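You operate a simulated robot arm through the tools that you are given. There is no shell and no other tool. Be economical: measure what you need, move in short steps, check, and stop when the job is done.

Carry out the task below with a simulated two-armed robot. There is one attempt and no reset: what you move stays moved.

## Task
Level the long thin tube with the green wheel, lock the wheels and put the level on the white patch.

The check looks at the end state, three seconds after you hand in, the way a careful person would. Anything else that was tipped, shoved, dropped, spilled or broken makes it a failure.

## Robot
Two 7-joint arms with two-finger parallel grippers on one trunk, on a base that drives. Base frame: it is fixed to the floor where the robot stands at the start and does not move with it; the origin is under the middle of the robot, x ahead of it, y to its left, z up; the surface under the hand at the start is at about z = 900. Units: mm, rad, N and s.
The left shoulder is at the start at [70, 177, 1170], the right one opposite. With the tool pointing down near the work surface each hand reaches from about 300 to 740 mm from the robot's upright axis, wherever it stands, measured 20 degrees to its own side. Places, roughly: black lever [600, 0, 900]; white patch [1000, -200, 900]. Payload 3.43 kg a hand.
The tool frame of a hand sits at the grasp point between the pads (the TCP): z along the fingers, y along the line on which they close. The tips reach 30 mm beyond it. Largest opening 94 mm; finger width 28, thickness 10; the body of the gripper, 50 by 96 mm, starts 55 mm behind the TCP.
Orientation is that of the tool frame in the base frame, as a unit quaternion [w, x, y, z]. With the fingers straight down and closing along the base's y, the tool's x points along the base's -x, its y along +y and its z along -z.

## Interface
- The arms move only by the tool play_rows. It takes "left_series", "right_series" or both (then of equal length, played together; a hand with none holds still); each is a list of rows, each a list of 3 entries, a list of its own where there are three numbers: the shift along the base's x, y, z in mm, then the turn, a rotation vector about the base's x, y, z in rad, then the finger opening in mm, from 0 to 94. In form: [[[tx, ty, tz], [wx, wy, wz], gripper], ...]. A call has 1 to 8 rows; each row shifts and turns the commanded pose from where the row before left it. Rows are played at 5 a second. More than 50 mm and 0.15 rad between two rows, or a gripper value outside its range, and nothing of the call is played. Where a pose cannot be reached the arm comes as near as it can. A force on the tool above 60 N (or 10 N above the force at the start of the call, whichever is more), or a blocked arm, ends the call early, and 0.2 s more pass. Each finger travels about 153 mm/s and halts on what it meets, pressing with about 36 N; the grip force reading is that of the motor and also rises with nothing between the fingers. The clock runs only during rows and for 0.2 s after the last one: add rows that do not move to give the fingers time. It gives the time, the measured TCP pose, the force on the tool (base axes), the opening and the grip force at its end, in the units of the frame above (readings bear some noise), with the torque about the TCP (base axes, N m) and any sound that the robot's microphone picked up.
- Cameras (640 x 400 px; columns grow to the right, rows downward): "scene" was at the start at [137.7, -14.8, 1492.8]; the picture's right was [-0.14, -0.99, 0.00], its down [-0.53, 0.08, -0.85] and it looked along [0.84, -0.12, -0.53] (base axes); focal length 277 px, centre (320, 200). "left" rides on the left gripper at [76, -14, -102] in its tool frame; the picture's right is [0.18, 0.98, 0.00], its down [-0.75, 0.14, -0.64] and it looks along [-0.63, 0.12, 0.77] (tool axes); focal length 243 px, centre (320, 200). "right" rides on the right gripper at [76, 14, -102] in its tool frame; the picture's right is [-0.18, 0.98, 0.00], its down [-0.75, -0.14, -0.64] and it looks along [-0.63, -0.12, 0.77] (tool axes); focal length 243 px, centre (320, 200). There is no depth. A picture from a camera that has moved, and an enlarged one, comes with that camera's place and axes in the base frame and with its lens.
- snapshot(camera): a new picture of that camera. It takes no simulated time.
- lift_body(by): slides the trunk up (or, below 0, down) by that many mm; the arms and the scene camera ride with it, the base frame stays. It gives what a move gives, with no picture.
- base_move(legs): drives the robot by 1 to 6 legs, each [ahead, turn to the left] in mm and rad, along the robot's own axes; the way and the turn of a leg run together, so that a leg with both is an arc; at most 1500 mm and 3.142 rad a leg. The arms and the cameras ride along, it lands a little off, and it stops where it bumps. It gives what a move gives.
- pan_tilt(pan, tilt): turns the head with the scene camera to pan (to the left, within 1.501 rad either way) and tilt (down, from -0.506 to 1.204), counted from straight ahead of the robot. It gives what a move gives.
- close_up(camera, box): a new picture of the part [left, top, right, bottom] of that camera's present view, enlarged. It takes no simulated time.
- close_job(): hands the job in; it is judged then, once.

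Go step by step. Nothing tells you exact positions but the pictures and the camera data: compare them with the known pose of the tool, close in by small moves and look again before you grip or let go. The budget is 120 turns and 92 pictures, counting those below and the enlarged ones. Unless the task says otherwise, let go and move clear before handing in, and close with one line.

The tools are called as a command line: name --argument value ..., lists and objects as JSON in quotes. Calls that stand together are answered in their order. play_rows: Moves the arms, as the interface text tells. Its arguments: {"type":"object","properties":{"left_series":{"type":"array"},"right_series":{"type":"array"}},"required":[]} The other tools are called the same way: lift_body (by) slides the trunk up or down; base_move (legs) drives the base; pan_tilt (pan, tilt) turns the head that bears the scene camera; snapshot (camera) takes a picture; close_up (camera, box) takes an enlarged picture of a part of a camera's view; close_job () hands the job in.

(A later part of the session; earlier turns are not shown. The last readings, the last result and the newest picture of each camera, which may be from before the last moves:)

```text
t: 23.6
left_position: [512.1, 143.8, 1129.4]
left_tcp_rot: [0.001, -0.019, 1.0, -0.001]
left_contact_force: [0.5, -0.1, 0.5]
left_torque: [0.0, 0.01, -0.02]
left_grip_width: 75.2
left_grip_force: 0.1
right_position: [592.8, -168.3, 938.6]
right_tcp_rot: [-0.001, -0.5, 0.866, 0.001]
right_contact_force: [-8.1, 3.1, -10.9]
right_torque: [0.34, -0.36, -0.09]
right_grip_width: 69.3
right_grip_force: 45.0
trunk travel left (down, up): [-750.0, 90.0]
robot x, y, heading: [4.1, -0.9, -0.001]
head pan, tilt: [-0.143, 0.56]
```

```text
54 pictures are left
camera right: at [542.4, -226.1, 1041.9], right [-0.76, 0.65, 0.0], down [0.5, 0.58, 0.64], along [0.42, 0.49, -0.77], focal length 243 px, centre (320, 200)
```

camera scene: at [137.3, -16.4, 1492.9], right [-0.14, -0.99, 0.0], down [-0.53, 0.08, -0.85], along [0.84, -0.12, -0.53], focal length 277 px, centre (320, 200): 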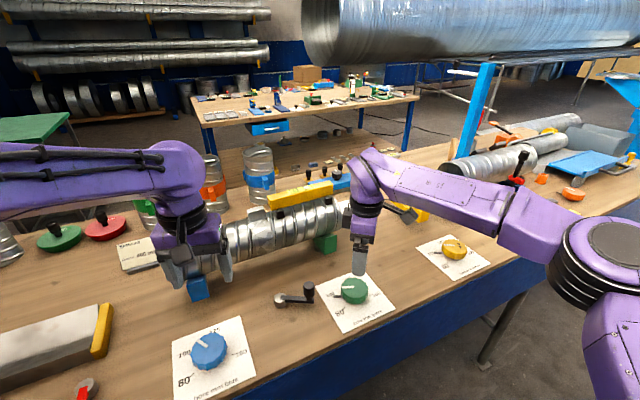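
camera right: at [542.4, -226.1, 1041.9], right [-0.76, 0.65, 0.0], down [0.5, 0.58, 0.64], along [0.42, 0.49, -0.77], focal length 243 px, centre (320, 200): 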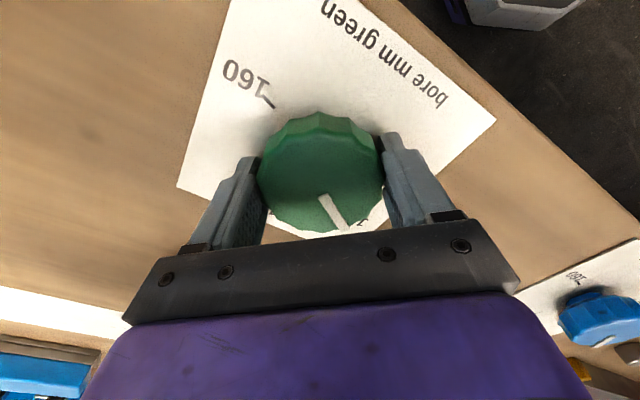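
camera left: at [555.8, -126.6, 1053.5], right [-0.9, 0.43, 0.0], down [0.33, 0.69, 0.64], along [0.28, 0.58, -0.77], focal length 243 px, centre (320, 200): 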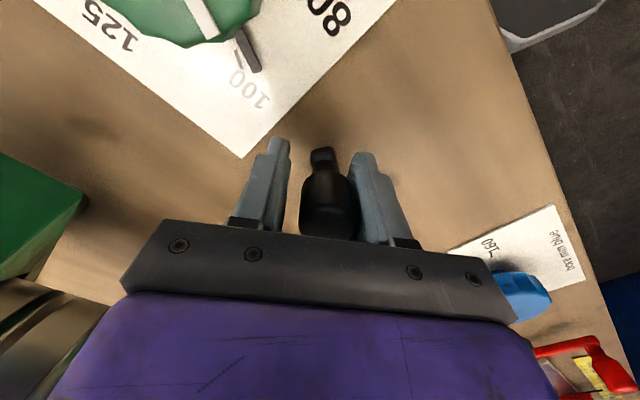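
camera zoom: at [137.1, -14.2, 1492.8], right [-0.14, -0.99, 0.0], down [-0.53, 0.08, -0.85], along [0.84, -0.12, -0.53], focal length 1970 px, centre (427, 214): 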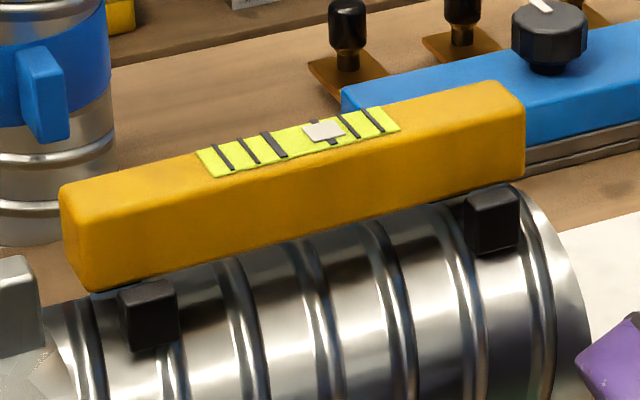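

The wheel now turns, and the bubble moved toward the middle, about 15 px for 0.15 rad. It needs about 0.24 rad more, so I turn 0.2 and look.

play_rows --right_series '[[[0, 0, 0], [0, 0, -0.05], 50], [[0, 0, 0], [0, 0, -0.05], 50], [[0, 0, 0], [0, 0, -0.05], 50], [[0, 0, 0], [0, 0, -0.05], 50], [[0, 0, 0], [0, 0, 0], 50]]'

close_up --camera "scene" --box '[282, 178, 322, 203]'

```text
t: 24.8
left_position: [511.0, 144.8, 1128.6]
left_tcp_rot: [0.001, -0.02, 1.0, 0.0]
left_contact_force: [-0.4, -0.4, 0.0]
left_torque: [0.0, -0.01, 0.02]
left_grip_width: 74.9
left_grip_force: 0.1
right_position: [592.4, -168.4, 938.3]
right_tcp_rot: [-0.002, -0.413, 0.911, 0.001]
right_contact_force: [-12.0, 7.7, -15.1]
right_torque: [0.2, 0.03, -0.01]
right_grip_width: 69.1
right_grip_force: 45.1
trunk travel left (down, up): [-750.0, 90.0]
robot x, y, heading: [-4.2, 5.8, 0.0]
head pan, tilt: [-0.143, 0.56]
```

```text
16.00 times, centred on (302, 190) of scene
camera zoom: at [137.2, -13.6, 1492.8], right [-0.14, -0.99, 0.0], down [-0.53, 0.07, -0.85], along [0.84, -0.12, -0.53], focal length 4434 px, centre (608, 352)
```

zoom: 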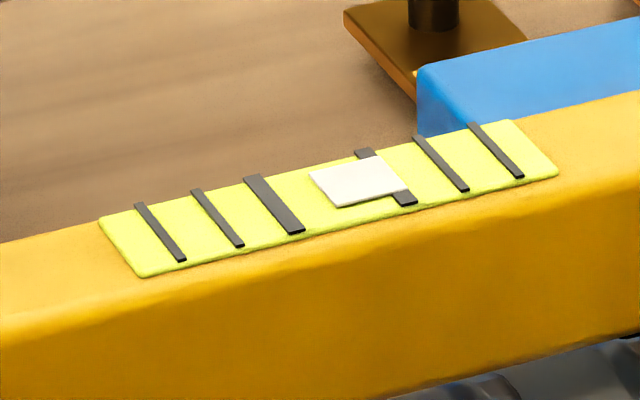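

Good resolution now: the bubble is 27 px off the middle between the thick marks, at about 140 to 180 px per rad. I turn 0.16 more.

play_rows --right_series '[[[0, 0, 0], [0, 0, -0.05], 50], [[0, 0, 0], [0, 0, -0.05], 50], [[0, 0, 0], [0, 0, -0.06], 50], [[0, 0, 0], [0, 0, 0], 50]]'

close_up --camera "scene" --box '[282, 178, 322, 203]'

```text
t: 25.8
left_position: [510.7, 145.3, 1128.5]
left_tcp_rot: [0.001, -0.02, 1.0, -0.001]
left_contact_force: [-0.9, 0.0, -0.2]
left_torque: [0.01, 0.01, -0.01]
left_grip_width: 74.9
left_grip_force: 0.1
right_position: [593.8, -167.9, 939.0]
right_tcp_rot: [-0.001, -0.338, 0.941, 0.0]
right_contact_force: [-14.3, 8.6, -19.2]
right_torque: [-0.16, 0.1, -0.03]
right_grip_width: 68.7
right_grip_force: 44.4
trunk travel left (down, up): [-750.0, 90.0]
robot x, y, heading: [2.4, 0.4, 0.005]
head pan, tilt: [-0.143, 0.56]
```

```text
16.00 times, centred on (302, 190) of scene
camera zoom: at [137.4, -13.1, 1492.8], right [-0.14, -0.99, 0.0], down [-0.53, 0.07, -0.85], along [0.84, -0.12, -0.53], focal length 4434 px, centre (608, 352)
```

zoom: 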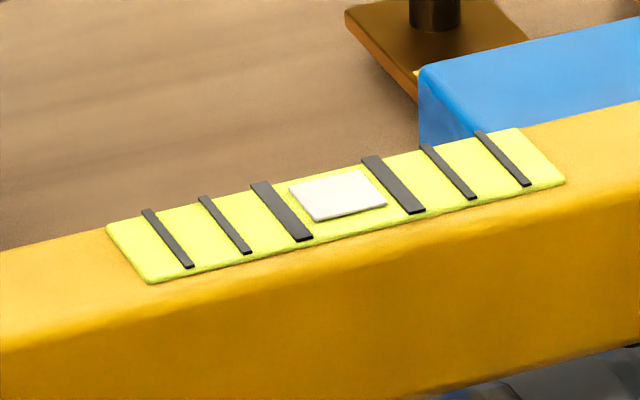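

The bubble is centred to within 1 px. I let go of the wheel, raise the right hand and check that it stays.

play_rows --right_series '[[[0, 0, 0], [0, 0, 0], 80], [[0, 0, 0], [0, 0, 0], 94], [[0, 0, 0], [0, 0, 0], 94], [[0, 0, 40], [0, 0, 0], 94], [[0, 0, 45], [0, 0, 0], 94], [[0, -10, 45], [0, 0, 0], 94], [[-10, -40, 20], [0, 0, 0], 94], [[-10, -40, 10], [0, 0, 0], 94]]'

play_rows --right_series '[[[-10, -40, 0], [0, 0, -0.14], 94], [[-10, -40, 0], [0, 0, -0.14], 94], [[0, 0, 0], [0, 0, -0.14], 94], [[0, 0, 0], [0, 0, -0.14], 94], [[0, 0, 0], [0, 0, -0.13], 94]]'

close_up --camera "scene" --box '[282, 178, 322, 203]'

snapshot --camera "scene"

```text
t: 27.6
left_position: [510.7, 141.8, 1129.1]
left_tcp_rot: [0.001, -0.02, 1.0, 0.001]
left_contact_force: [-0.1, -0.1, -0.8]
left_torque: [-0.01, 0.01, 0.02]
left_grip_width: 74.8
left_grip_force: 0.1
right_position: [571.5, -260.3, 1098.8]
right_tcp_rot: [-0.001, -0.339, 0.941, 0.001]
right_contact_force: [-0.7, -1.0, 0.2]
right_torque: [0.06, -0.04, -0.01]
right_grip_width: 93.9
right_grip_force: 0.1
trunk travel left (down, up): [-750.0, 90.0]
robot x, y, heading: [-0.5, 0.2, 0.003]
head pan, tilt: [-0.143, 0.56]
```

```text
t: 28.8
left_position: [511.7, 143.7, 1128.9]
left_tcp_rot: [0.0, -0.02, 1.0, 0.001]
left_contact_force: [-0.7, 0.3, -0.3]
left_torque: [-0.01, -0.02, 0.01]
left_grip_width: 75.1
left_grip_force: 0.0
right_position: [553.6, -338.8, 1099.8]
right_tcp_rot: [0.001, 0.002, 1.0, 0.0]
right_contact_force: [0.2, -0.5, -0.2]
right_torque: [-0.02, 0.04, 0.02]
right_grip_width: 93.8
right_grip_force: 0.0
trunk travel left (down, up): [-750.0, 90.0]
robot x, y, heading: [0.1, 1.7, -0.002]
head pan, tilt: [-0.143, 0.56]
```

```text
16.00 times, centred on (302, 190) of scene
camera zoom: at [137.4, -15.4, 1492.8], right [-0.14, -0.99, 0.0], down [-0.53, 0.08, -0.85], along [0.84, -0.12, -0.53], focal length 4434 px, centre (608, 352)
```

zoom: 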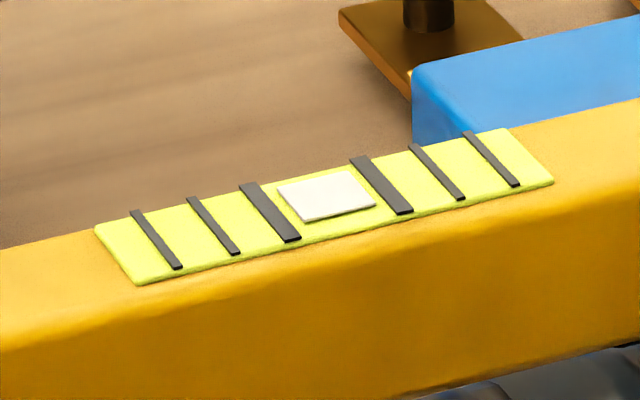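

```text
50 pictures are left
camera scene: at [137.4, -15.4, 1492.8], right [-0.14, -0.99, 0.0], down [-0.53, 0.08, -0.85], along [0.84, -0.12, -0.53], focal length 277 px, centre (320, 200)
```

scene: 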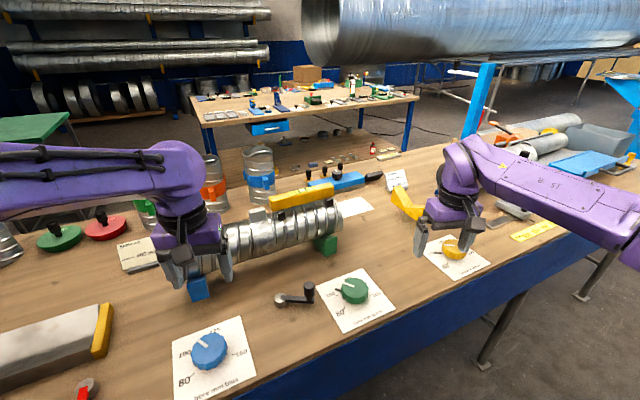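

The level still reads centred with the wheel free. Now I bring the left hand back over the lever to lock it.

play_rows --left_series '[[[10, -28, -4], [0, 0, 0.13], 75], [[10, -28, -4], [0, 0, 0.13], 75], [[10, -28, -4], [0, 0, 0.13], 75], [[10, -28, -4], [0, 0, 0.13], 75], [[10, -28, -4], [0, 0, 0.13], 75], [[10, -30, -4], [0, 0, 0.13], 75], [[12, -30, -4], [0, 0, 0.13], 75], [[0, 0, 0], [0, 0, 0], 75]]'

snapshot --camera "left"

```text
t: 30.6
left_position: [588.2, -47.0, 1105.2]
left_tcp_rot: [-0.002, -0.466, 0.885, -0.005]
left_contact_force: [-0.1, -0.3, -0.2]
left_torque: [-0.03, -0.01, -0.02]
left_grip_width: 75.0
left_grip_force: 0.2
right_position: [553.9, -338.3, 1099.3]
right_tcp_rot: [0.0, 0.0, 1.0, 0.0]
right_contact_force: [1.0, -0.1, -0.1]
right_torque: [-0.03, 0.01, -0.03]
right_grip_width: 93.7
right_grip_force: 0.1
trunk travel left (down, up): [-750.0, 90.0]
robot x, y, heading: [-1.1, -1.3, 0.0]
head pan, tilt: [-0.143, 0.56]
```

```text
49 pictures are left
camera left: at [557.8, -116.0, 1209.5], right [-0.91, 0.41, 0.0], down [0.31, 0.71, 0.64], along [0.26, 0.58, -0.77], focal length 243 px, centre (320, 200)
```

left: 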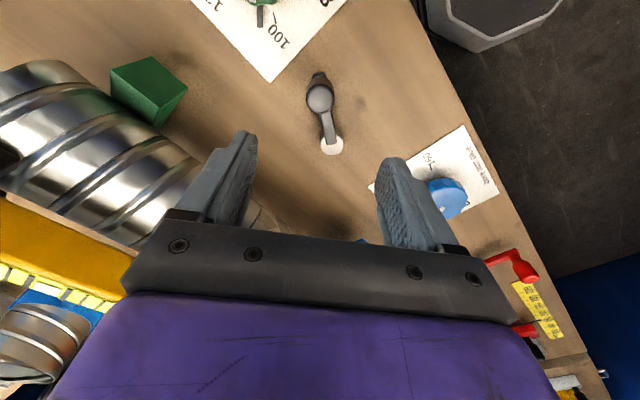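

The knob top is at about [585, -56]. I lower onto it and grip.

play_rows --left_series '[[[-3, -9, -40], [0, 0, 0], 75], [[0, 0, -45], [0, 0, 0], 75], [[0, 0, -40], [0, 0, 0], 75], [[0, 0, -30], [0, 0, 0], 75], [[0, 0, 0], [0, 0, 0], 75], [[0, 0, 0], [0, 0, 0], 45], [[0, 0, 0], [0, 0, 0], 18], [[0, 0, 0], [0, 0, 0], 15]]'

snapshot --camera "left"

```text
t: 32.4
left_position: [576.5, -63.8, 946.0]
left_tcp_rot: [0.0, -0.457, 0.889, 0.002]
left_contact_force: [-9.0, 4.8, -4.9]
left_torque: [0.16, -0.45, 0.09]
left_grip_width: 30.3
left_grip_force: 44.7
right_position: [551.7, -337.8, 1099.5]
right_tcp_rot: [0.001, 0.0, 1.0, 0.0]
right_contact_force: [-0.6, 0.8, 0.0]
right_torque: [0.0, 0.0, 0.0]
right_grip_width: 94.1
right_grip_force: 0.0
trunk travel left (down, up): [-750.0, 90.0]
robot x, y, heading: [2.2, -2.1, -0.004]
head pan, tilt: [-0.143, 0.56]
```

```text
48 pictures are left
camera left: at [546.3, -133.7, 1049.6], right [-0.91, 0.42, 0.0], down [0.32, 0.69, 0.64], along [0.27, 0.58, -0.77], focal length 243 px, centre (320, 200)
```

left: 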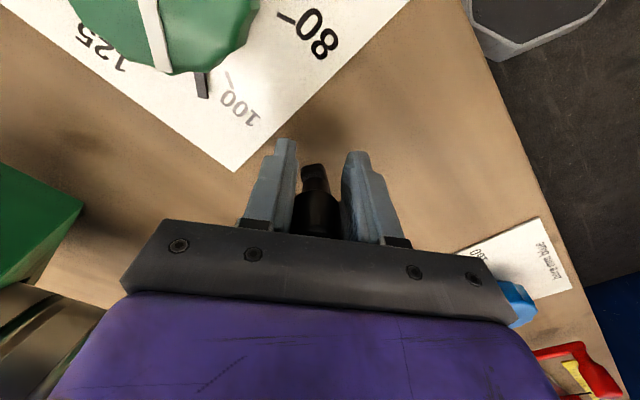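

It is gripped. I swing it back along the same arc.

play_rows --left_series '[[[-11, 3, 0], [0, 0, -0.13], 15], [[-10, 5, 0], [0, 0, -0.13], 15], [[-9, 5, 0], [0, 0, -0.13], 15], [[-9, 7, 0], [0, 0, -0.13], 15], [[-7, 8, 0], [0, 0, -0.13], 15], [[-7, 9, 0], [0, 0, -0.13], 15], [[-5, 10, 0], [0, 0, -0.13], 15], [[0, 0, 0], [0, 0, 0], 15]]'

snapshot --camera "left"

```text
t: 34.2
left_position: [522.1, -19.1, 945.8]
left_tcp_rot: [-0.001, -0.019, 1.0, 0.0]
left_contact_force: [-2.9, -1.3, -3.9]
left_torque: [-0.12, -0.47, -0.09]
left_grip_width: 28.6
left_grip_force: 45.2
right_position: [552.9, -338.5, 1100.0]
right_tcp_rot: [0.0, 0.001, 1.0, 0.0]
right_contact_force: [0.9, -0.8, -0.3]
right_torque: [-0.01, 0.0, 0.04]
right_grip_width: 94.0
right_grip_force: 0.0
trunk travel left (down, up): [-750.0, 90.0]
robot x, y, heading: [-0.5, -0.8, -0.002]
head pan, tilt: [-0.143, 0.56]
```

```text
47 pictures are left
camera left: at [447.0, -34.4, 1049.8], right [-0.22, 0.98, 0.0], down [0.75, 0.17, 0.64], along [0.63, 0.14, -0.77], focal length 243 px, centre (320, 200)
```

left: 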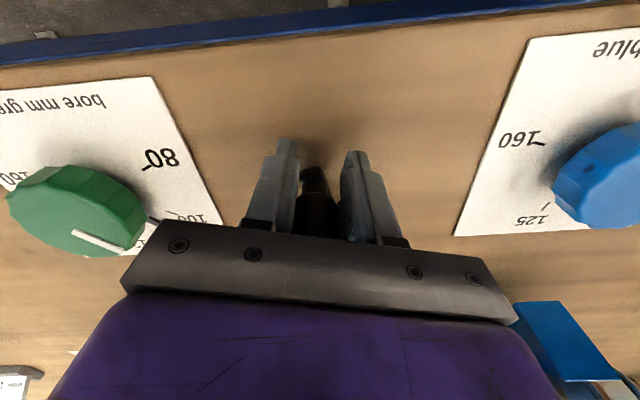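

Low forces, and it still has a little way to go. I carry on until it presses on the stop.

play_rows --left_series '[[[-1, 6, 0], [0, 0, -0.05], 15], [[-1, 6, 0], [0, 0, -0.05], 15], [[0, 6, 0], [0, 0, -0.05], 15], [[0, 5, 0], [0, 0, 0], 15], [[0, 5, 0], [0, 0, 0], 15], [[0, 0, 0], [0, 0, 0], 15]]'

snapshot --camera "left"

```text
t: 35.6
left_position: [514.3, -0.2, 946.7]
left_tcp_rot: [-0.002, 0.056, 0.998, 0.0]
left_contact_force: [-31.7, -38.0, -27.1]
left_torque: [0.33, -0.95, -0.71]
left_grip_width: 28.5
left_grip_force: 44.8
right_position: [551.1, -346.0, 1097.7]
right_tcp_rot: [0.002, 0.0, 1.0, 0.003]
right_contact_force: [0.0, 0.2, -0.1]
right_torque: [0.0, 0.02, -0.01]
right_grip_width: 94.1
right_grip_force: 0.0
trunk travel left (down, up): [-750.0, 90.0]
robot x, y, heading: [-2.8, -2.5, -0.004]
head pan, tilt: [-0.143, 0.56]
```

```text
46 pictures are left
camera left: at [438.4, -4.5, 1050.2], right [-0.07, 1.0, 0.0], down [0.77, 0.05, 0.64], along [0.64, 0.05, -0.77], focal length 243 px, centre (320, 200)
```

left: 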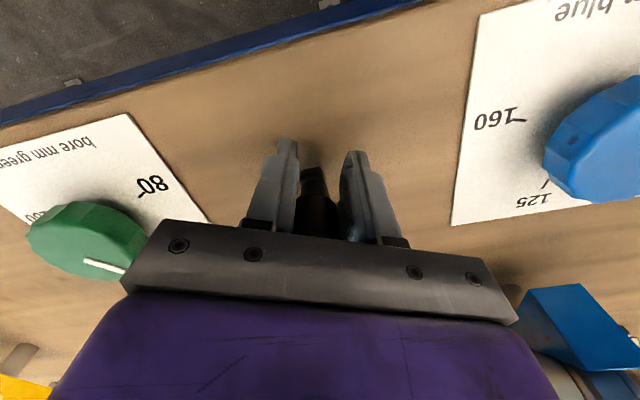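

It is pressed against the stop with 38 N, back in its original position. I relax, open and go straight up.

play_rows --left_series '[[[4, -6, 0], [0, 0, 0], 25], [[0, 0, 0], [0, 0, 0], 55], [[0, 0, 0], [0, 0, 0], 75], [[0, 0, 0], [0, 0, 0], 75], [[0, 0, 40], [0, 0, 0], 75], [[0, 0, 45], [0, 0, 0], 75], [[0, 10, 45], [0, 0, 0], 75], [[-5, 40, 20], [0, 0, 0], 75]]'

play_rows --left_series '[[[-5, 40, 20], [0, 0, 0], 75], [[-5, 40, 20], [0, 0, 0], 75], [[0, 40, 20], [0, 0, 0], 75], [[0, 0, 0], [0, 0, 0], 75]]'

close_up --camera "scene" --box '[220, 250, 400, 362]'

close_up --camera "scene" --box '[282, 178, 322, 203]'

```text
t: 37.4
left_position: [518.4, 57.0, 1096.4]
left_tcp_rot: [0.001, 0.055, 0.998, -0.001]
left_contact_force: [-0.5, 0.6, 0.1]
left_torque: [-0.05, -0.01, 0.0]
left_grip_width: 74.9
left_grip_force: 0.1
right_position: [553.0, -336.9, 1100.2]
right_tcp_rot: [0.001, 0.0, 1.0, 0.0]
right_contact_force: [-0.7, 0.7, -0.1]
right_torque: [-0.03, 0.04, -0.03]
right_grip_width: 94.0
right_grip_force: 0.0
trunk travel left (down, up): [-750.0, 90.0]
robot x, y, heading: [3.1, -1.7, -0.0]
head pan, tilt: [-0.143, 0.56]
```

```text
t: 38.4
left_position: [509.7, 174.9, 1156.2]
left_tcp_rot: [0.0, 0.055, 0.998, 0.0]
left_contact_force: [0.6, -0.6, -0.1]
left_torque: [0.03, 0.01, 0.0]
left_grip_width: 74.9
left_grip_force: 0.1
right_position: [553.8, -338.9, 1098.1]
right_tcp_rot: [0.0, 0.0, 1.0, 0.0]
right_contact_force: [0.7, 0.6, -0.3]
right_torque: [0.01, 0.01, 0.05]
right_grip_width: 93.9
right_grip_force: 0.1
trunk travel left (down, up): [-750.0, 90.0]
robot x, y, heading: [2.3, 0.1, -0.001]
head pan, tilt: [-0.143, 0.56]
```

```text
3.56 times, centred on (310, 306) of scene
camera zoom: at [137.8, -15.3, 1492.8], right [-0.14, -0.99, 0.0], down [-0.53, 0.08, -0.85], along [0.84, -0.12, -0.53], focal length 985 px, centre (356, -177)
```

zoom: 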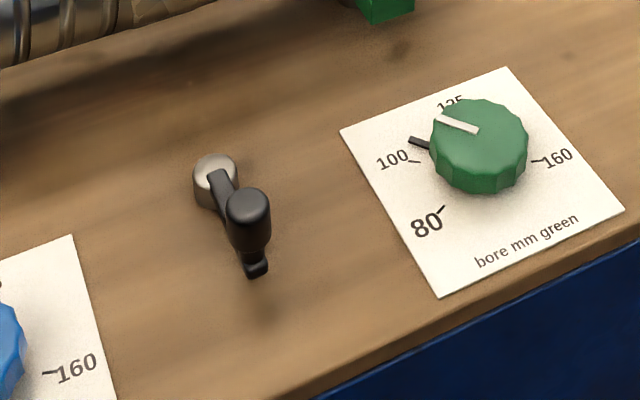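

```text
16.00 times, centred on (302, 190) of scene
camera zoom: at [137.8, -15.3, 1492.8], right [-0.14, -0.99, 0.0], down [-0.53, 0.08, -0.85], along [0.84, -0.12, -0.53], focal length 4434 px, centre (608, 352)
```

zoom: 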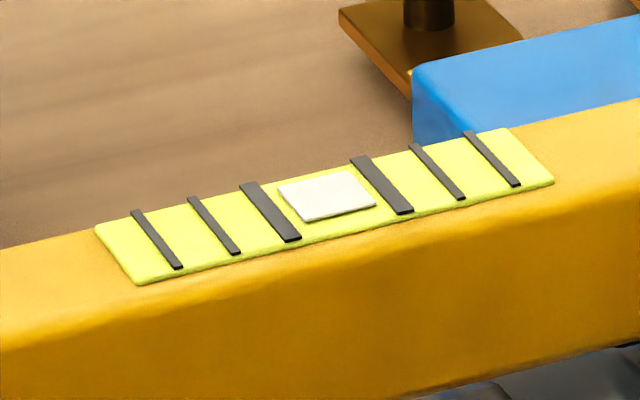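

The lever is back at its stop and the bubble is centred, so levelling and locking are done. The level at about [820, -10] and the patch are out of reach from here, so I raise both hands before driving closer.

play_rows --left_series '[[[-10, 0, 40], [0, 0, 0], 75], [[-10, 0, 40], [0, 0, 0], 75], [[-10, 0, 40], [0, 0, 0], 75], [[-10, 0, 40], [0, 0, 0], 75], [[-10, 0, 0], [0, 0, 0], 75], [[0, 0, 0], [0, 0, 0], 75]]' --right_series '[[[-15, 10, 45], [0, 0, 0], 94], [[-15, 10, 45], [0, 0, 0], 94], [[-15, 10, 45], [0, 0, 0], 94], [[-15, 10, 45], [0, 0, 0], 94], [[-15, 10, 40], [0, 0, 0], 94], [[0, 0, 0], [0, 0, 0], 94]]'

base_move --legs '[[0, -0.62], [160, 0]]'

snapshot --camera "scene"

```text
t: 39.8
left_position: [459.8, 172.2, 1315.9]
left_tcp_rot: [-0.001, 0.055, 0.999, 0.0]
left_contact_force: [-0.2, -1.3, 0.1]
left_torque: [0.02, 0.04, -0.03]
left_grip_width: 75.0
left_grip_force: 0.0
right_position: [478.2, -290.9, 1320.1]
right_tcp_rot: [-0.001, 0.0, 1.0, 0.001]
right_contact_force: [0.2, -0.5, 0.1]
right_torque: [0.0, 0.02, 0.0]
right_grip_width: 93.9
right_grip_force: 0.0
trunk travel left (down, up): [-750.0, 90.0]
robot x, y, heading: [0.8, -3.2, 0.002]
head pan, tilt: [-0.143, 0.56]
```

```text
t: 42.9
left_position: [603.6, -217.8, 1317.3]
left_tcp_rot: [0.002, 0.356, 0.934, 0.0]
left_contact_force: [-0.9, -0.2, 1.1]
left_torque: [0.0, -0.02, 0.02]
left_grip_width: 75.0
left_grip_force: 0.0
right_position: [349.4, -604.8, 1321.1]
right_tcp_rot: [0.002, 0.305, 0.952, -0.001]
right_contact_force: [0.7, -0.2, -0.2]
right_torque: [-0.01, -0.02, -0.01]
right_grip_width: 94.0
right_grip_force: 0.1
trunk travel left (down, up): [-750.0, 90.0]
robot x, y, heading: [132.3, -95.4, -0.617]
head pan, tilt: [-0.143, 0.56]
```

```text
43 pictures are left
camera scene: at [233.3, -185.0, 1493.2], right [-0.69, -0.72, 0.0], down [-0.38, 0.37, -0.85], along [0.61, -0.59, -0.53], focal length 277 px, centre (320, 200)
```

scene: 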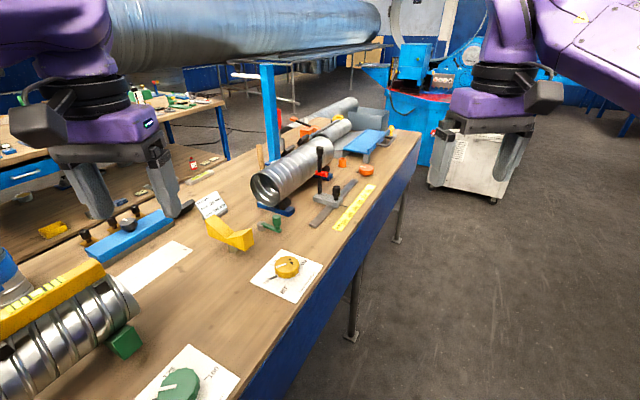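

The way is clear. I go on and then turn to face the bench squarely.

base_move --legs '[[150, 0], [0, 0.98]]'

pan_tilt --pan 0.0 --tilt 0.75

snapshot --camera "scene"

```text
t: 46.8
left_position: [621.7, 143.3, 1315.8]
left_tcp_rot: [0.0, -0.124, 0.992, 0.0]
left_contact_force: [-1.1, 0.0, 0.0]
left_torque: [0.01, 0.01, 0.03]
left_grip_width: 74.9
left_grip_force: 0.0
right_position: [800.6, -284.8, 1320.6]
right_tcp_rot: [0.0, -0.179, 0.984, 0.001]
right_contact_force: [-0.7, -0.6, 0.1]
right_torque: [-0.01, 0.0, -0.02]
right_grip_width: 93.7
right_grip_force: 0.2
trunk travel left (down, up): [-750.0, 90.0]
robot x, y, heading: [256.4, -182.9, 0.36]
head pan, tilt: [-0.143, 0.56]
```

```text
t: 47.5
left_position: [622.2, 143.5, 1316.0]
left_tcp_rot: [0.001, -0.125, 0.992, 0.0]
left_contact_force: [-0.2, -0.7, -0.3]
left_torque: [0.0, -0.02, 0.02]
left_grip_width: 75.0
left_grip_force: 0.1
right_position: [802.2, -284.0, 1319.8]
right_tcp_rot: [0.001, -0.177, 0.984, 0.0]
right_contact_force: [0.3, -0.1, 0.3]
right_torque: [0.02, -0.02, 0.04]
right_grip_width: 94.1
right_grip_force: 0.1
trunk travel left (down, up): [-750.0, 90.0]
robot x, y, heading: [258.3, -181.7, 0.364]
head pan, tilt: [0.0, 0.75]
```

```text
42 pictures are left
camera scene: at [378.0, -139.4, 1476.4], right [0.35, -0.94, 0.0], down [-0.64, -0.24, -0.73], along [0.68, 0.26, -0.68], focal length 277 px, centre (320, 200)
```

scene: 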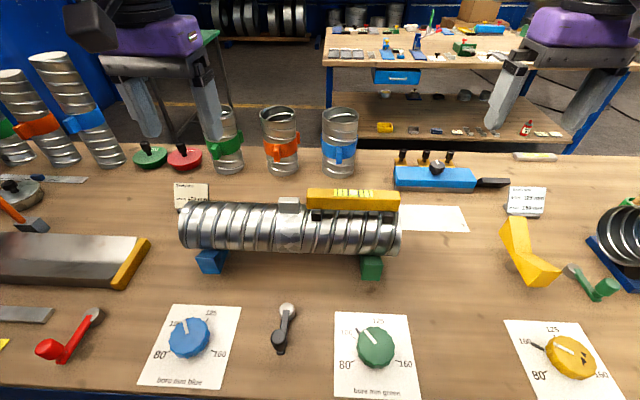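

The robot stands squarely at the bench with the tube, level and patch all within reach. The level triangulates to about [794, -53], top near z 1090. I look closely at the level and the patch.

close_up --camera "scene" --box '[280, 165, 480, 290]'

snapshot --camera "right"

```text
3.20 times, centred on (380, 228) of scene
camera zoom: at [378.0, -139.4, 1476.4], right [0.35, -0.94, 0.0], down [-0.64, -0.24, -0.73], along [0.68, 0.26, -0.68], focal length 887 px, centre (128, 112)
```

zoom: 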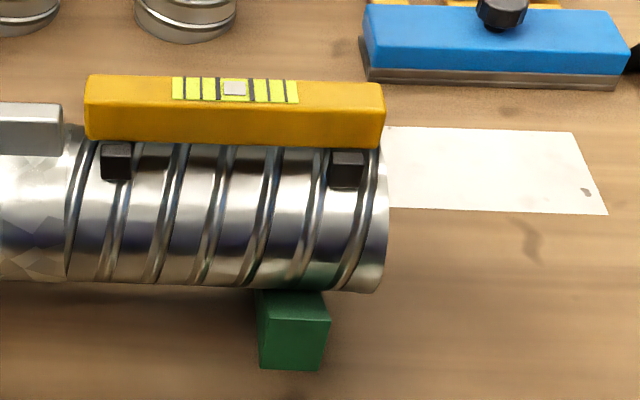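

```text
40 pictures are left
camera right: at [725.1, -295.4, 1423.1], right [-0.17, 0.98, 0.0], down [0.76, 0.13, 0.64], along [0.63, 0.11, -0.77], focal length 243 px, centre (320, 200)
```

right: 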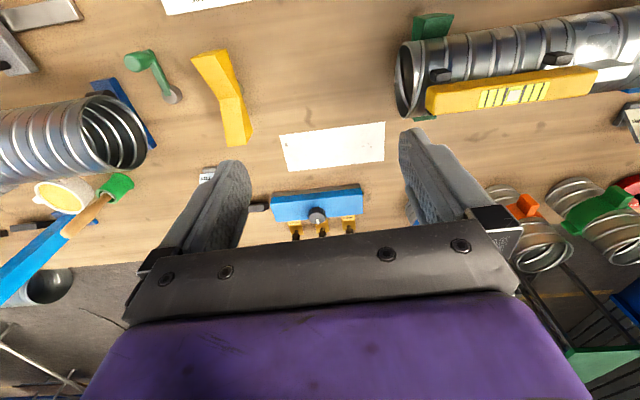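

Two views agree: the level's middle is at about [771, -58], top near z 1122, along the tube. I turn the right hand by 90° so the fingers close across the level, and move above it.

play_rows --right_series '[[[-4, 28, 0], [0, 0, 0.149], 94], [[-4, 28, 0], [0, 0, 0.149], 94], [[-4, 28, -5], [0, 0, 0.149], 94], [[-4, 28, -10], [0, 0, 0.149], 94], [[-4, 28, -10], [0, 0, 0.149], 94], [[-4, 28, -10], [0, 0, 0.149], 94], [[-4, 28, -10], [0, 0, 0.149], 94], [[-2, 28, -10], [0, 0, 0.149], 94]]'

play_rows --right_series '[[[0, 2, -15], [0, 0, 0.145], 94], [[0, 0, -15], [0, 0, 0.145], 94], [[0, 0, -15], [0, 0, 0.07], 94], [[0, 0, 0], [0, 0, 0], 94]]'

snapshot --camera "right"

snapshot --camera "scene"

```text
t: 49.3
left_position: [621.4, 145.6, 1316.6]
left_tcp_rot: [0.0, -0.125, 0.992, -0.001]
left_contact_force: [0.5, 0.2, -0.1]
left_torque: [0.02, -0.02, 0.01]
left_grip_width: 74.8
left_grip_force: 0.1
right_position: [772.9, -58.0, 1263.9]
right_tcp_rot: [0.0, -0.701, 0.713, -0.001]
right_contact_force: [0.1, 1.0, 0.1]
right_torque: [-0.05, -0.02, 0.0]
right_grip_width: 93.7
right_grip_force: 0.0
trunk travel left (down, up): [-750.0, 90.0]
robot x, y, heading: [252.9, -184.7, 0.363]
head pan, tilt: [0.0, 0.75]
```

```text
t: 50.3
left_position: [621.4, 143.7, 1317.4]
left_tcp_rot: [0.001, -0.124, 0.992, 0.0]
left_contact_force: [0.0, 0.0, 0.1]
left_torque: [0.02, 0.01, 0.0]
left_grip_width: 74.9
left_grip_force: 0.1
right_position: [771.4, -57.0, 1219.8]
right_tcp_rot: [-0.001, 0.817, -0.577, -0.001]
right_contact_force: [-0.9, -0.8, -0.4]
right_torque: [0.0, -0.03, 0.03]
right_grip_width: 94.0
right_grip_force: 0.0
trunk travel left (down, up): [-750.0, 90.0]
robot x, y, heading: [255.0, -184.7, 0.356]
head pan, tilt: [0.0, 0.75]
```

```text
39 pictures are left
camera right: at [783.8, -132.5, 1322.5], right [-0.99, -0.16, 0.0], down [-0.12, 0.76, 0.64], along [-0.1, 0.63, -0.77], focal length 243 px, centre (320, 200)
```

right: 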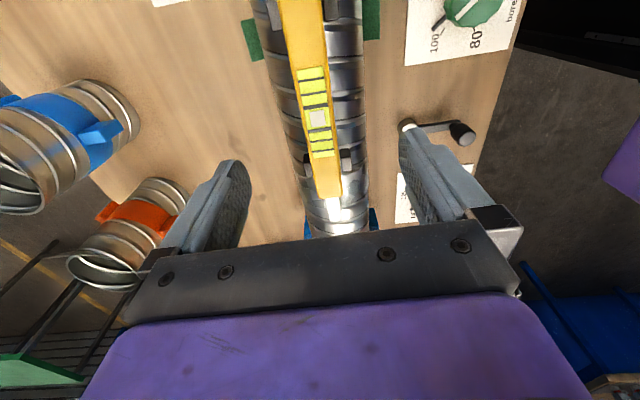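

```text
38 pictures are left
camera scene: at [378.0, -139.7, 1476.3], right [0.35, -0.94, 0.0], down [-0.64, -0.24, -0.73], along [0.68, 0.26, -0.68], focal length 277 px, centre (320, 200)
```

scene: 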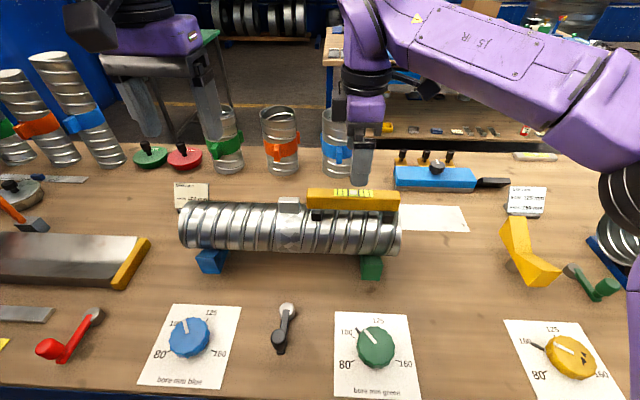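

From directly above, the vial centre is at about [773, -56], nicely between the fingers. I go down around the level.

play_rows --right_series '[[[1, 0, -35], [0, 0, -0.015], 80], [[0, 0, -30], [0, 0, -0.015], 65], [[0, 0, -20], [0, 0, 0], 60], [[0, 0, -11], [0, 0, 0], 60], [[0, 0, 0], [0, 0, 0], 60]]'

snapshot --camera "right"

close_up --camera "scene" --box '[280, 140, 440, 240]'

```text
t: 51.5
left_position: [621.2, 144.1, 1316.0]
left_tcp_rot: [0.002, -0.125, 0.992, 0.001]
left_contact_force: [-0.3, 1.0, 0.3]
left_torque: [0.01, -0.02, -0.01]
left_grip_width: 75.1
left_grip_force: 0.1
right_position: [772.5, -57.5, 1124.3]
right_tcp_rot: [0.0, 0.808, -0.589, 0.0]
right_contact_force: [-0.8, 0.3, 0.7]
right_torque: [-0.03, 0.0, 0.0]
right_grip_width: 59.8
right_grip_force: 0.0
trunk travel left (down, up): [-750.0, 90.0]
robot x, y, heading: [251.7, -183.2, 0.359]
head pan, tilt: [0.0, 0.75]
```

```text
37 pictures are left
camera right: at [781.9, -133.0, 1226.9], right [-0.99, -0.12, 0.0], down [-0.1, 0.76, 0.64], along [-0.08, 0.64, -0.77], focal length 243 px, centre (320, 200)
```

right: 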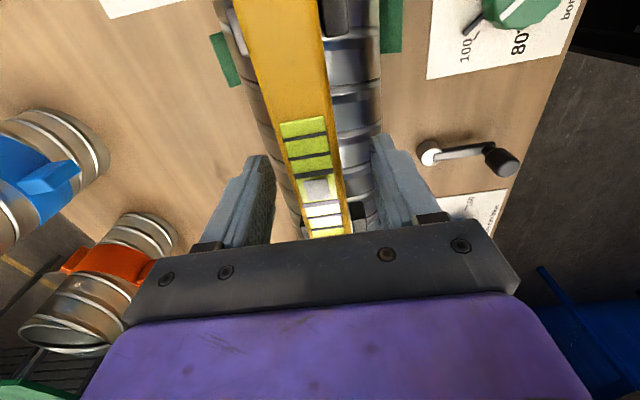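

```text
4.00 times, centred on (360, 190) of scene
camera zoom: at [377.9, -139.7, 1476.3], right [0.35, -0.94, 0.0], down [-0.64, -0.24, -0.73], along [0.68, 0.26, -0.68], focal length 1108 px, centre (160, 240)
```

zoom: 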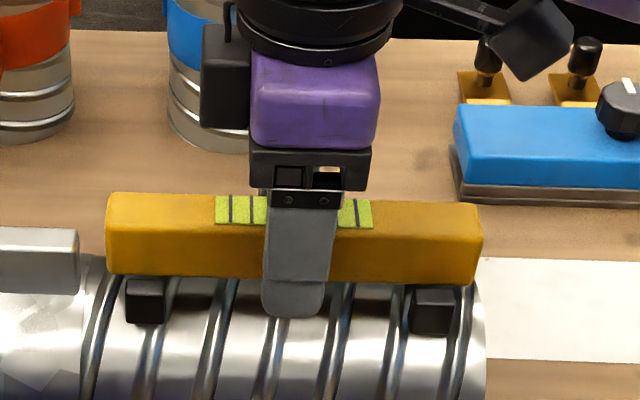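

The fingers straddle the level's middle and clear the tube. I close.

play_rows --right_series '[[[0, 0, 0], [0, 0, 0], 45], [[0, 0, 0], [0, 0, 0], 34], [[0, 0, 0], [0, 0, 0], 26], [[0, 0, 0], [0, 0, 0], 18], [[0, 0, 0], [0, 0, 0], 15]]'

close_up --camera "scene" --box '[160, 140, 480, 340]'

```text
t: 52.7
left_position: [622.4, 143.6, 1316.3]
left_tcp_rot: [0.001, -0.124, 0.992, 0.0]
left_contact_force: [0.6, -0.1, -0.6]
left_torque: [0.01, 0.0, -0.02]
left_grip_width: 75.0
left_grip_force: 0.0
right_position: [773.1, -57.3, 1124.1]
right_tcp_rot: [0.001, 0.808, -0.589, -0.001]
right_contact_force: [0.0, -0.6, 0.1]
right_torque: [0.09, 0.06, 0.01]
right_grip_width: 32.0
right_grip_force: 36.2
trunk travel left (down, up): [-750.0, 90.0]
robot x, y, heading: [260.4, -184.3, 0.354]
head pan, tilt: [0.0, 0.75]
```

```text
2.00 times, centred on (320, 240) of scene
camera zoom: at [378.2, -139.9, 1476.3], right [0.35, -0.94, 0.0], down [-0.64, -0.24, -0.73], along [0.68, 0.26, -0.68], focal length 554 px, centre (320, 120)
```

zoom: 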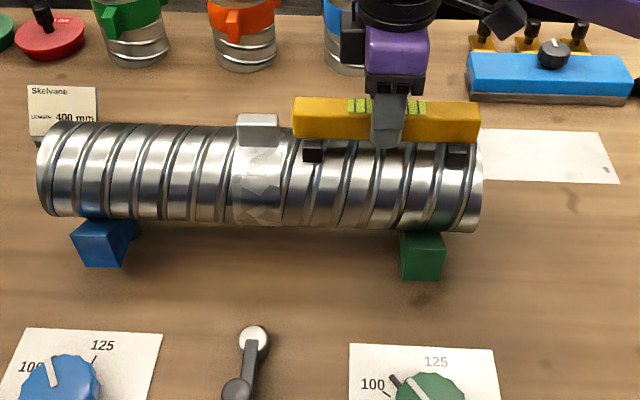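

The level is held with a 32 mm width. I lift straight up slowly.

play_rows --right_series '[[[0, 0, 6], [0, 0, 0], 15], [[0, 0, 10], [0, 0, 0], 15], [[0, 0, 20], [0, 0, 0], 15], [[0, 0, 25], [0, 0, 0], 15], [[0, 0, 25], [0, 0, 0], 15], [[0, 0, 0], [0, 0, 0], 15]]'

close_up --camera "scene" --box '[160, 100, 480, 300]'

snapshot --camera "right"

```text
t: 54.1
left_position: [622.5, 144.2, 1316.3]
left_tcp_rot: [-0.001, -0.124, 0.992, 0.0]
left_contact_force: [0.1, 0.7, -0.7]
left_torque: [0.04, 0.0, 0.02]
left_grip_width: 75.1
left_grip_force: 0.0
right_position: [772.8, -57.0, 1209.4]
right_tcp_rot: [0.0, 0.808, -0.589, 0.0]
right_contact_force: [-0.3, -0.2, -2.8]
right_torque: [-0.02, 0.0, 0.0]
right_grip_width: 32.0
right_grip_force: 36.9
trunk travel left (down, up): [-750.0, 90.0]
robot x, y, heading: [256.5, -180.3, 0.36]
head pan, tilt: [0.0, 0.75]
```

```text
2.00 times, centred on (320, 200) of scene
camera zoom: at [378.9, -139.7, 1476.2], right [0.35, -0.94, 0.0], down [-0.64, -0.24, -0.73], along [0.68, 0.26, -0.68], focal length 554 px, centre (320, 200)
```

zoom: 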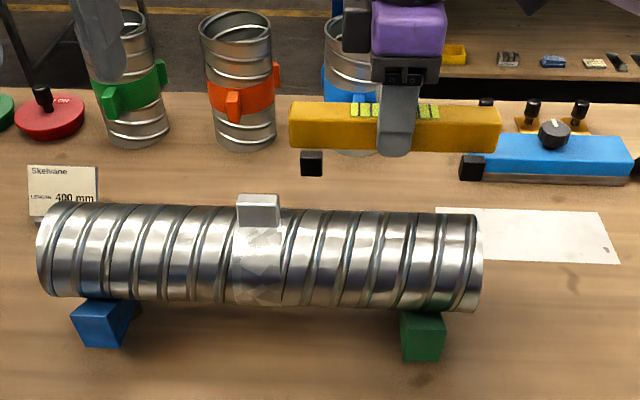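

```text
33 pictures are left
camera right: at [782.7, -132.6, 1313.1], right [-0.99, -0.13, 0.0], down [-0.1, 0.76, 0.64], along [-0.08, 0.64, -0.77], focal length 243 px, centre (320, 200)
```

right: 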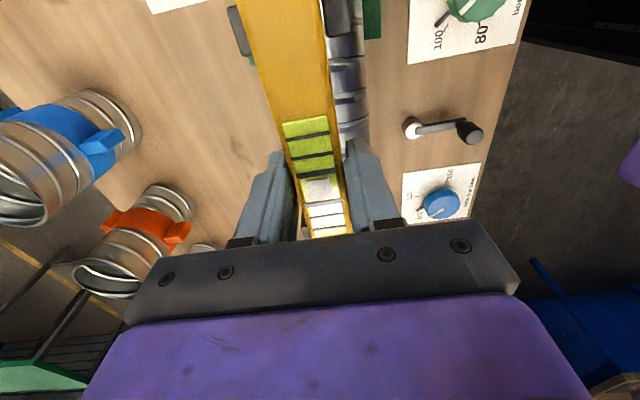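

The level lifted cleanly with its own black feet, and the tube did not move. The patch centre comes to about [988, -219], with its long side parallel to the level. I carry the level over at this height.

play_rows --right_series '[[[36, -27, 0], [0, 0, 0], 15], [[36, -27, 0], [0, 0, 0], 15], [[36, -27, 0], [0, 0, 0], 15], [[36, -27, 0], [0, 0, 0], 15], [[36, -27, 0], [0, 0, 0], 15], [[35, -27, 0], [0, 0, 0], 15], [[0, 0, 0], [0, 0, 0], 15]]'

snapshot --camera "scene"

```text
t: 55.7
left_position: [623.0, 141.3, 1316.2]
left_tcp_rot: [0.001, -0.124, 0.992, 0.001]
left_contact_force: [-0.4, 0.1, 0.1]
left_torque: [0.0, 0.0, 0.0]
left_grip_width: 74.8
left_grip_force: 0.1
right_position: [965.3, -214.2, 1204.9]
right_tcp_rot: [-0.003, 0.809, -0.588, -0.001]
right_contact_force: [-0.6, -0.3, -2.9]
right_torque: [0.01, 0.01, 0.02]
right_grip_width: 32.1
right_grip_force: 35.9
right hand out of reach, approached as far as the arm can: row 6
trunk travel left (down, up): [-750.0, 90.0]
robot x, y, heading: [253.4, -186.7, 0.364]
head pan, tilt: [0.0, 0.75]
```

```text
32 pictures are left
camera scene: at [378.3, -141.7, 1476.4], right [0.35, -0.94, 0.0], down [-0.64, -0.24, -0.73], along [0.68, 0.26, -0.68], focal length 277 px, centre (320, 200)
```

scene: 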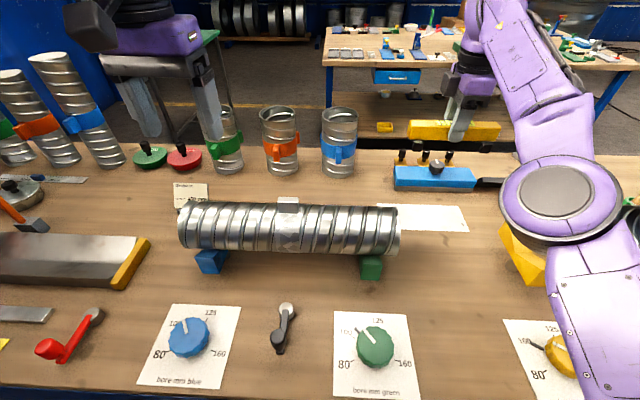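

The arm is about 20 mm short of the patch, so I drive the base ahead 60 mm and then look.

base_move --legs '[[60, 0]]'

snapshot --camera "right"

snapshot --camera "scene"

```text
t: 56.6
left_position: [637.5, 150.0, 1316.2]
left_tcp_rot: [0.0, -0.127, 0.992, -0.001]
left_contact_force: [-0.3, 0.1, -0.8]
left_torque: [0.02, 0.0, 0.02]
left_grip_width: 74.9
left_grip_force: 0.0
right_position: [983.0, -204.1, 1206.1]
right_tcp_rot: [-0.003, 0.809, -0.587, 0.001]
right_contact_force: [1.1, 0.2, -2.7]
right_torque: [-0.01, 0.0, -0.02]
right_grip_width: 32.0
right_grip_force: 35.8
trunk travel left (down, up): [-750.0, 90.0]
robot x, y, heading: [273.8, -182.3, 0.365]
head pan, tilt: [0.0, 0.75]
stopped in leg 1: the robot was blocked; the commanded pose is now the measured one
```

```text
31 pictures are left
camera right: at [992.5, -279.9, 1308.7], right [-0.99, -0.13, 0.0], down [-0.1, 0.76, 0.64], along [-0.08, 0.64, -0.77], focal length 243 px, centre (320, 200)
```

right: 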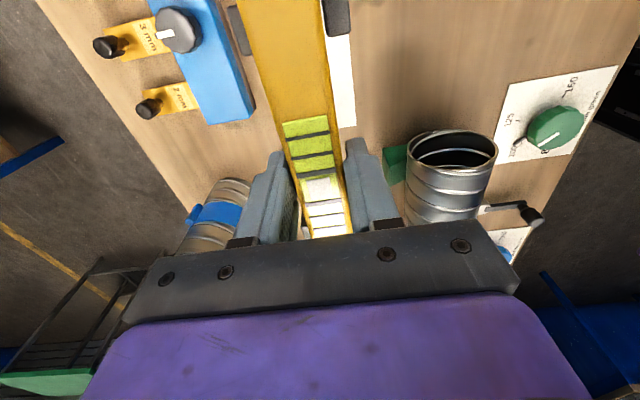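

```text
30 pictures are left
camera scene: at [395.6, -133.9, 1476.2], right [0.36, -0.93, 0.0], down [-0.64, -0.24, -0.73], along [0.68, 0.26, -0.68], focal length 277 px, centre (320, 200)
```

scene: 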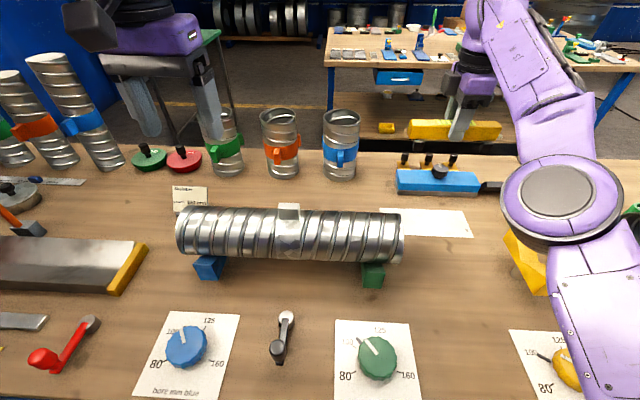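

The base was stopped after 20 mm, so I won't push further, but reach improves as the hand goes down. The patch centre is just ahead and right of the hand. I lower partway while shifting over it.

play_rows --right_series '[[[0, -4, -30], [0, 0, 0], 15], [[0, -4, -30], [0, 0, 0], 15], [[2, -4, -30], [0, 0, 0], 15], [[3, -3, -25], [0, 0, 0], 15], [[0, 0, 0], [0, 0, 0], 15]]'

snapshot --camera "scene"

```text
t: 57.8
left_position: [637.7, 149.1, 1317.6]
left_tcp_rot: [0.0, -0.126, 0.992, 0.0]
left_contact_force: [0.4, 0.1, -0.3]
left_torque: [-0.02, -0.01, 0.0]
left_grip_width: 74.9
left_grip_force: 0.0
right_position: [1015.5, -209.7, 1098.6]
right_tcp_rot: [-0.003, 0.81, -0.587, 0.001]
right_contact_force: [-0.2, -1.6, -3.0]
right_torque: [-0.03, 0.04, 0.01]
right_grip_width: 32.0
right_grip_force: 36.4
right hand out of reach, approached as far as the arm can: row 1, 2, 3
trunk travel left (down, up): [-750.0, 90.0]
robot x, y, heading: [274.6, -181.2, 0.363]
head pan, tilt: [0.0, 0.75]
```

```text
29 pictures are left
camera scene: at [395.6, -134.4, 1476.3], right [0.36, -0.93, 0.0], down [-0.64, -0.24, -0.73], along [0.68, 0.26, -0.68], focal length 277 px, centre (320, 200)
```

scene: 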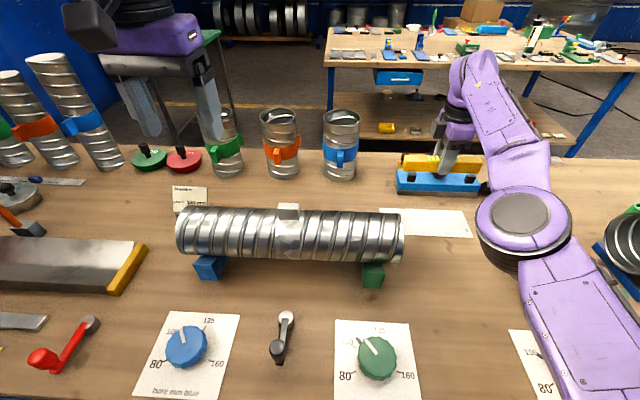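

The hand reaches farther now and overshoots to [1015, -210]. I bring it to the patch centre and lower more.

play_rows --right_series '[[[-14, -5, -10], [0, 0, 0], 15], [[-13, -4, -15], [0, 0, 0], 15], [[0, 0, -30], [0, 0, 0], 15], [[0, 0, -25], [0, 0, 0], 15], [[0, 0, 0], [0, 0, 0], 15]]'

snapshot --camera "right"

snapshot --camera "scene"

```text
t: 59.0
left_position: [638.1, 148.7, 1316.9]
left_tcp_rot: [0.002, -0.126, 0.992, 0.0]
left_contact_force: [-0.2, -0.1, -0.4]
left_torque: [-0.01, -0.02, 0.02]
left_grip_width: 74.8
left_grip_force: 0.0
right_position: [1024.1, -209.1, 1029.4]
right_tcp_rot: [-0.002, 0.809, -0.588, 0.0]
right_contact_force: [0.0, 0.2, -2.6]
right_torque: [0.02, 0.01, 0.02]
right_grip_width: 31.9
right_grip_force: 36.1
right hand out of reach, approached as far as the arm can: row 1, 2, 3
trunk travel left (down, up): [-750.0, 90.0]
robot x, y, heading: [273.8, -179.9, 0.366]
head pan, tilt: [0.0, 0.75]
```

```text
28 pictures are left
camera right: at [1034.0, -284.8, 1132.0], right [-0.99, -0.13, 0.0], down [-0.1, 0.76, 0.64], along [-0.08, 0.64, -0.76], focal length 243 px, centre (320, 200)
```

right: 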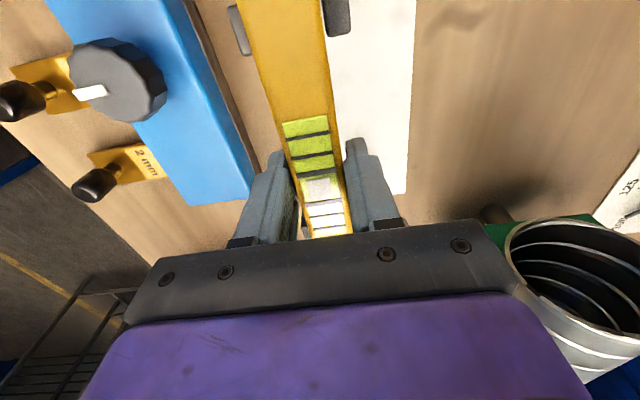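

```text
27 pictures are left
camera scene: at [395.2, -134.5, 1476.3], right [0.36, -0.93, 0.0], down [-0.64, -0.24, -0.73], along [0.68, 0.26, -0.68], focal length 277 px, centre (320, 200)
```

scene: 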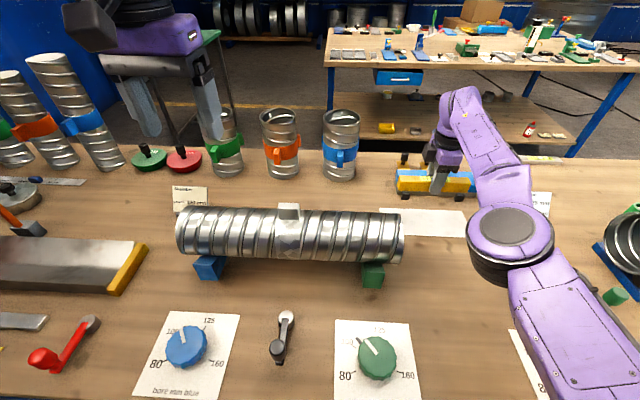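

The command was still ahead of the arm, but now command and hand agree at [1024, -209]. I move back to the patch centre at this height and look.

play_rows --right_series '[[[-18, -5, 0], [0, 0, 0], 15], [[-18, -5, 0], [0, 0, 0], 15], [[0, 0, 0], [0, 0, 0], 15]]'

snapshot --camera "right"

close_up --camera "scene" --box '[340, 120, 540, 245]'

```text
t: 59.8
left_position: [637.7, 149.4, 1317.3]
left_tcp_rot: [0.001, -0.126, 0.992, 0.0]
left_contact_force: [-0.2, -0.3, -0.6]
left_torque: [0.0, 0.02, -0.01]
left_grip_width: 74.7
left_grip_force: 0.1
right_position: [1025.0, -210.0, 1029.5]
right_tcp_rot: [-0.001, 0.81, -0.587, 0.0]
right_contact_force: [0.2, -0.1, -2.8]
right_torque: [0.02, 0.01, 0.02]
right_grip_width: 32.3
right_grip_force: 36.0
right hand out of reach, approached as far as the arm can: row 1, 2
trunk travel left (down, up): [-750.0, 90.0]
robot x, y, heading: [272.5, -177.1, 0.363]
head pan, tilt: [0.0, 0.75]
```

```text
26 pictures are left
camera right: at [1034.5, -284.8, 1131.9], right [-0.99, -0.13, 0.0], down [-0.1, 0.76, 0.64], along [-0.08, 0.64, -0.76], focal length 243 px, centre (320, 200)
```

right: 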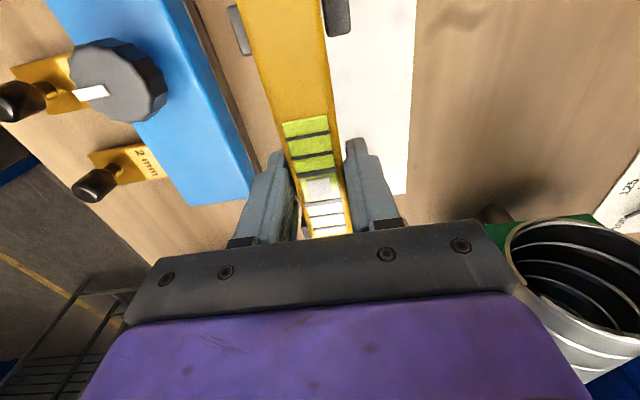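

```text
3.20 times, centred on (440, 182) of scene
camera zoom: at [395.8, -134.6, 1476.2], right [0.36, -0.93, 0.0], down [-0.64, -0.24, -0.73], along [0.68, 0.26, -0.68], focal length 887 px, centre (-64, 256)
```

zoom: 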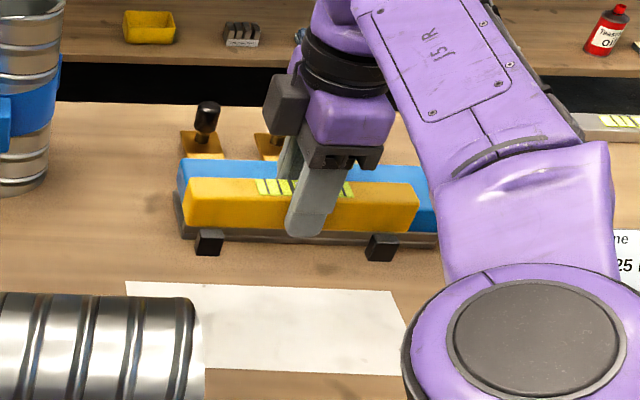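

The hand still hasn't followed, so the command must lie beyond reach. I keep bringing it back until it responds.

play_rows --right_series '[[[-18, -5, 0], [0, 0, 0], 15], [[-18, -5, 0], [0, 0, 0], 15], [[0, 0, 0], [0, 0, 0], 15]]'

```text
t: 60.6
left_position: [637.3, 149.0, 1317.0]
left_tcp_rot: [0.001, -0.126, 0.992, 0.001]
left_contact_force: [-0.1, 0.6, 0.4]
left_torque: [-0.05, -0.01, 0.01]
left_grip_width: 75.2
left_grip_force: 0.2
right_position: [1024.6, -208.9, 1029.3]
right_tcp_rot: [-0.002, 0.809, -0.587, 0.0]
right_contact_force: [-0.4, 0.1, -2.7]
right_torque: [0.0, 0.0, 0.01]
right_grip_width: 32.0
right_grip_force: 35.6
right hand out of reach, approached as far as the arm can: row 1, 2
trunk travel left (down, up): [-750.0, 90.0]
robot x, y, heading: [274.8, -177.8, 0.365]
head pan, tilt: [0.0, 0.75]
```

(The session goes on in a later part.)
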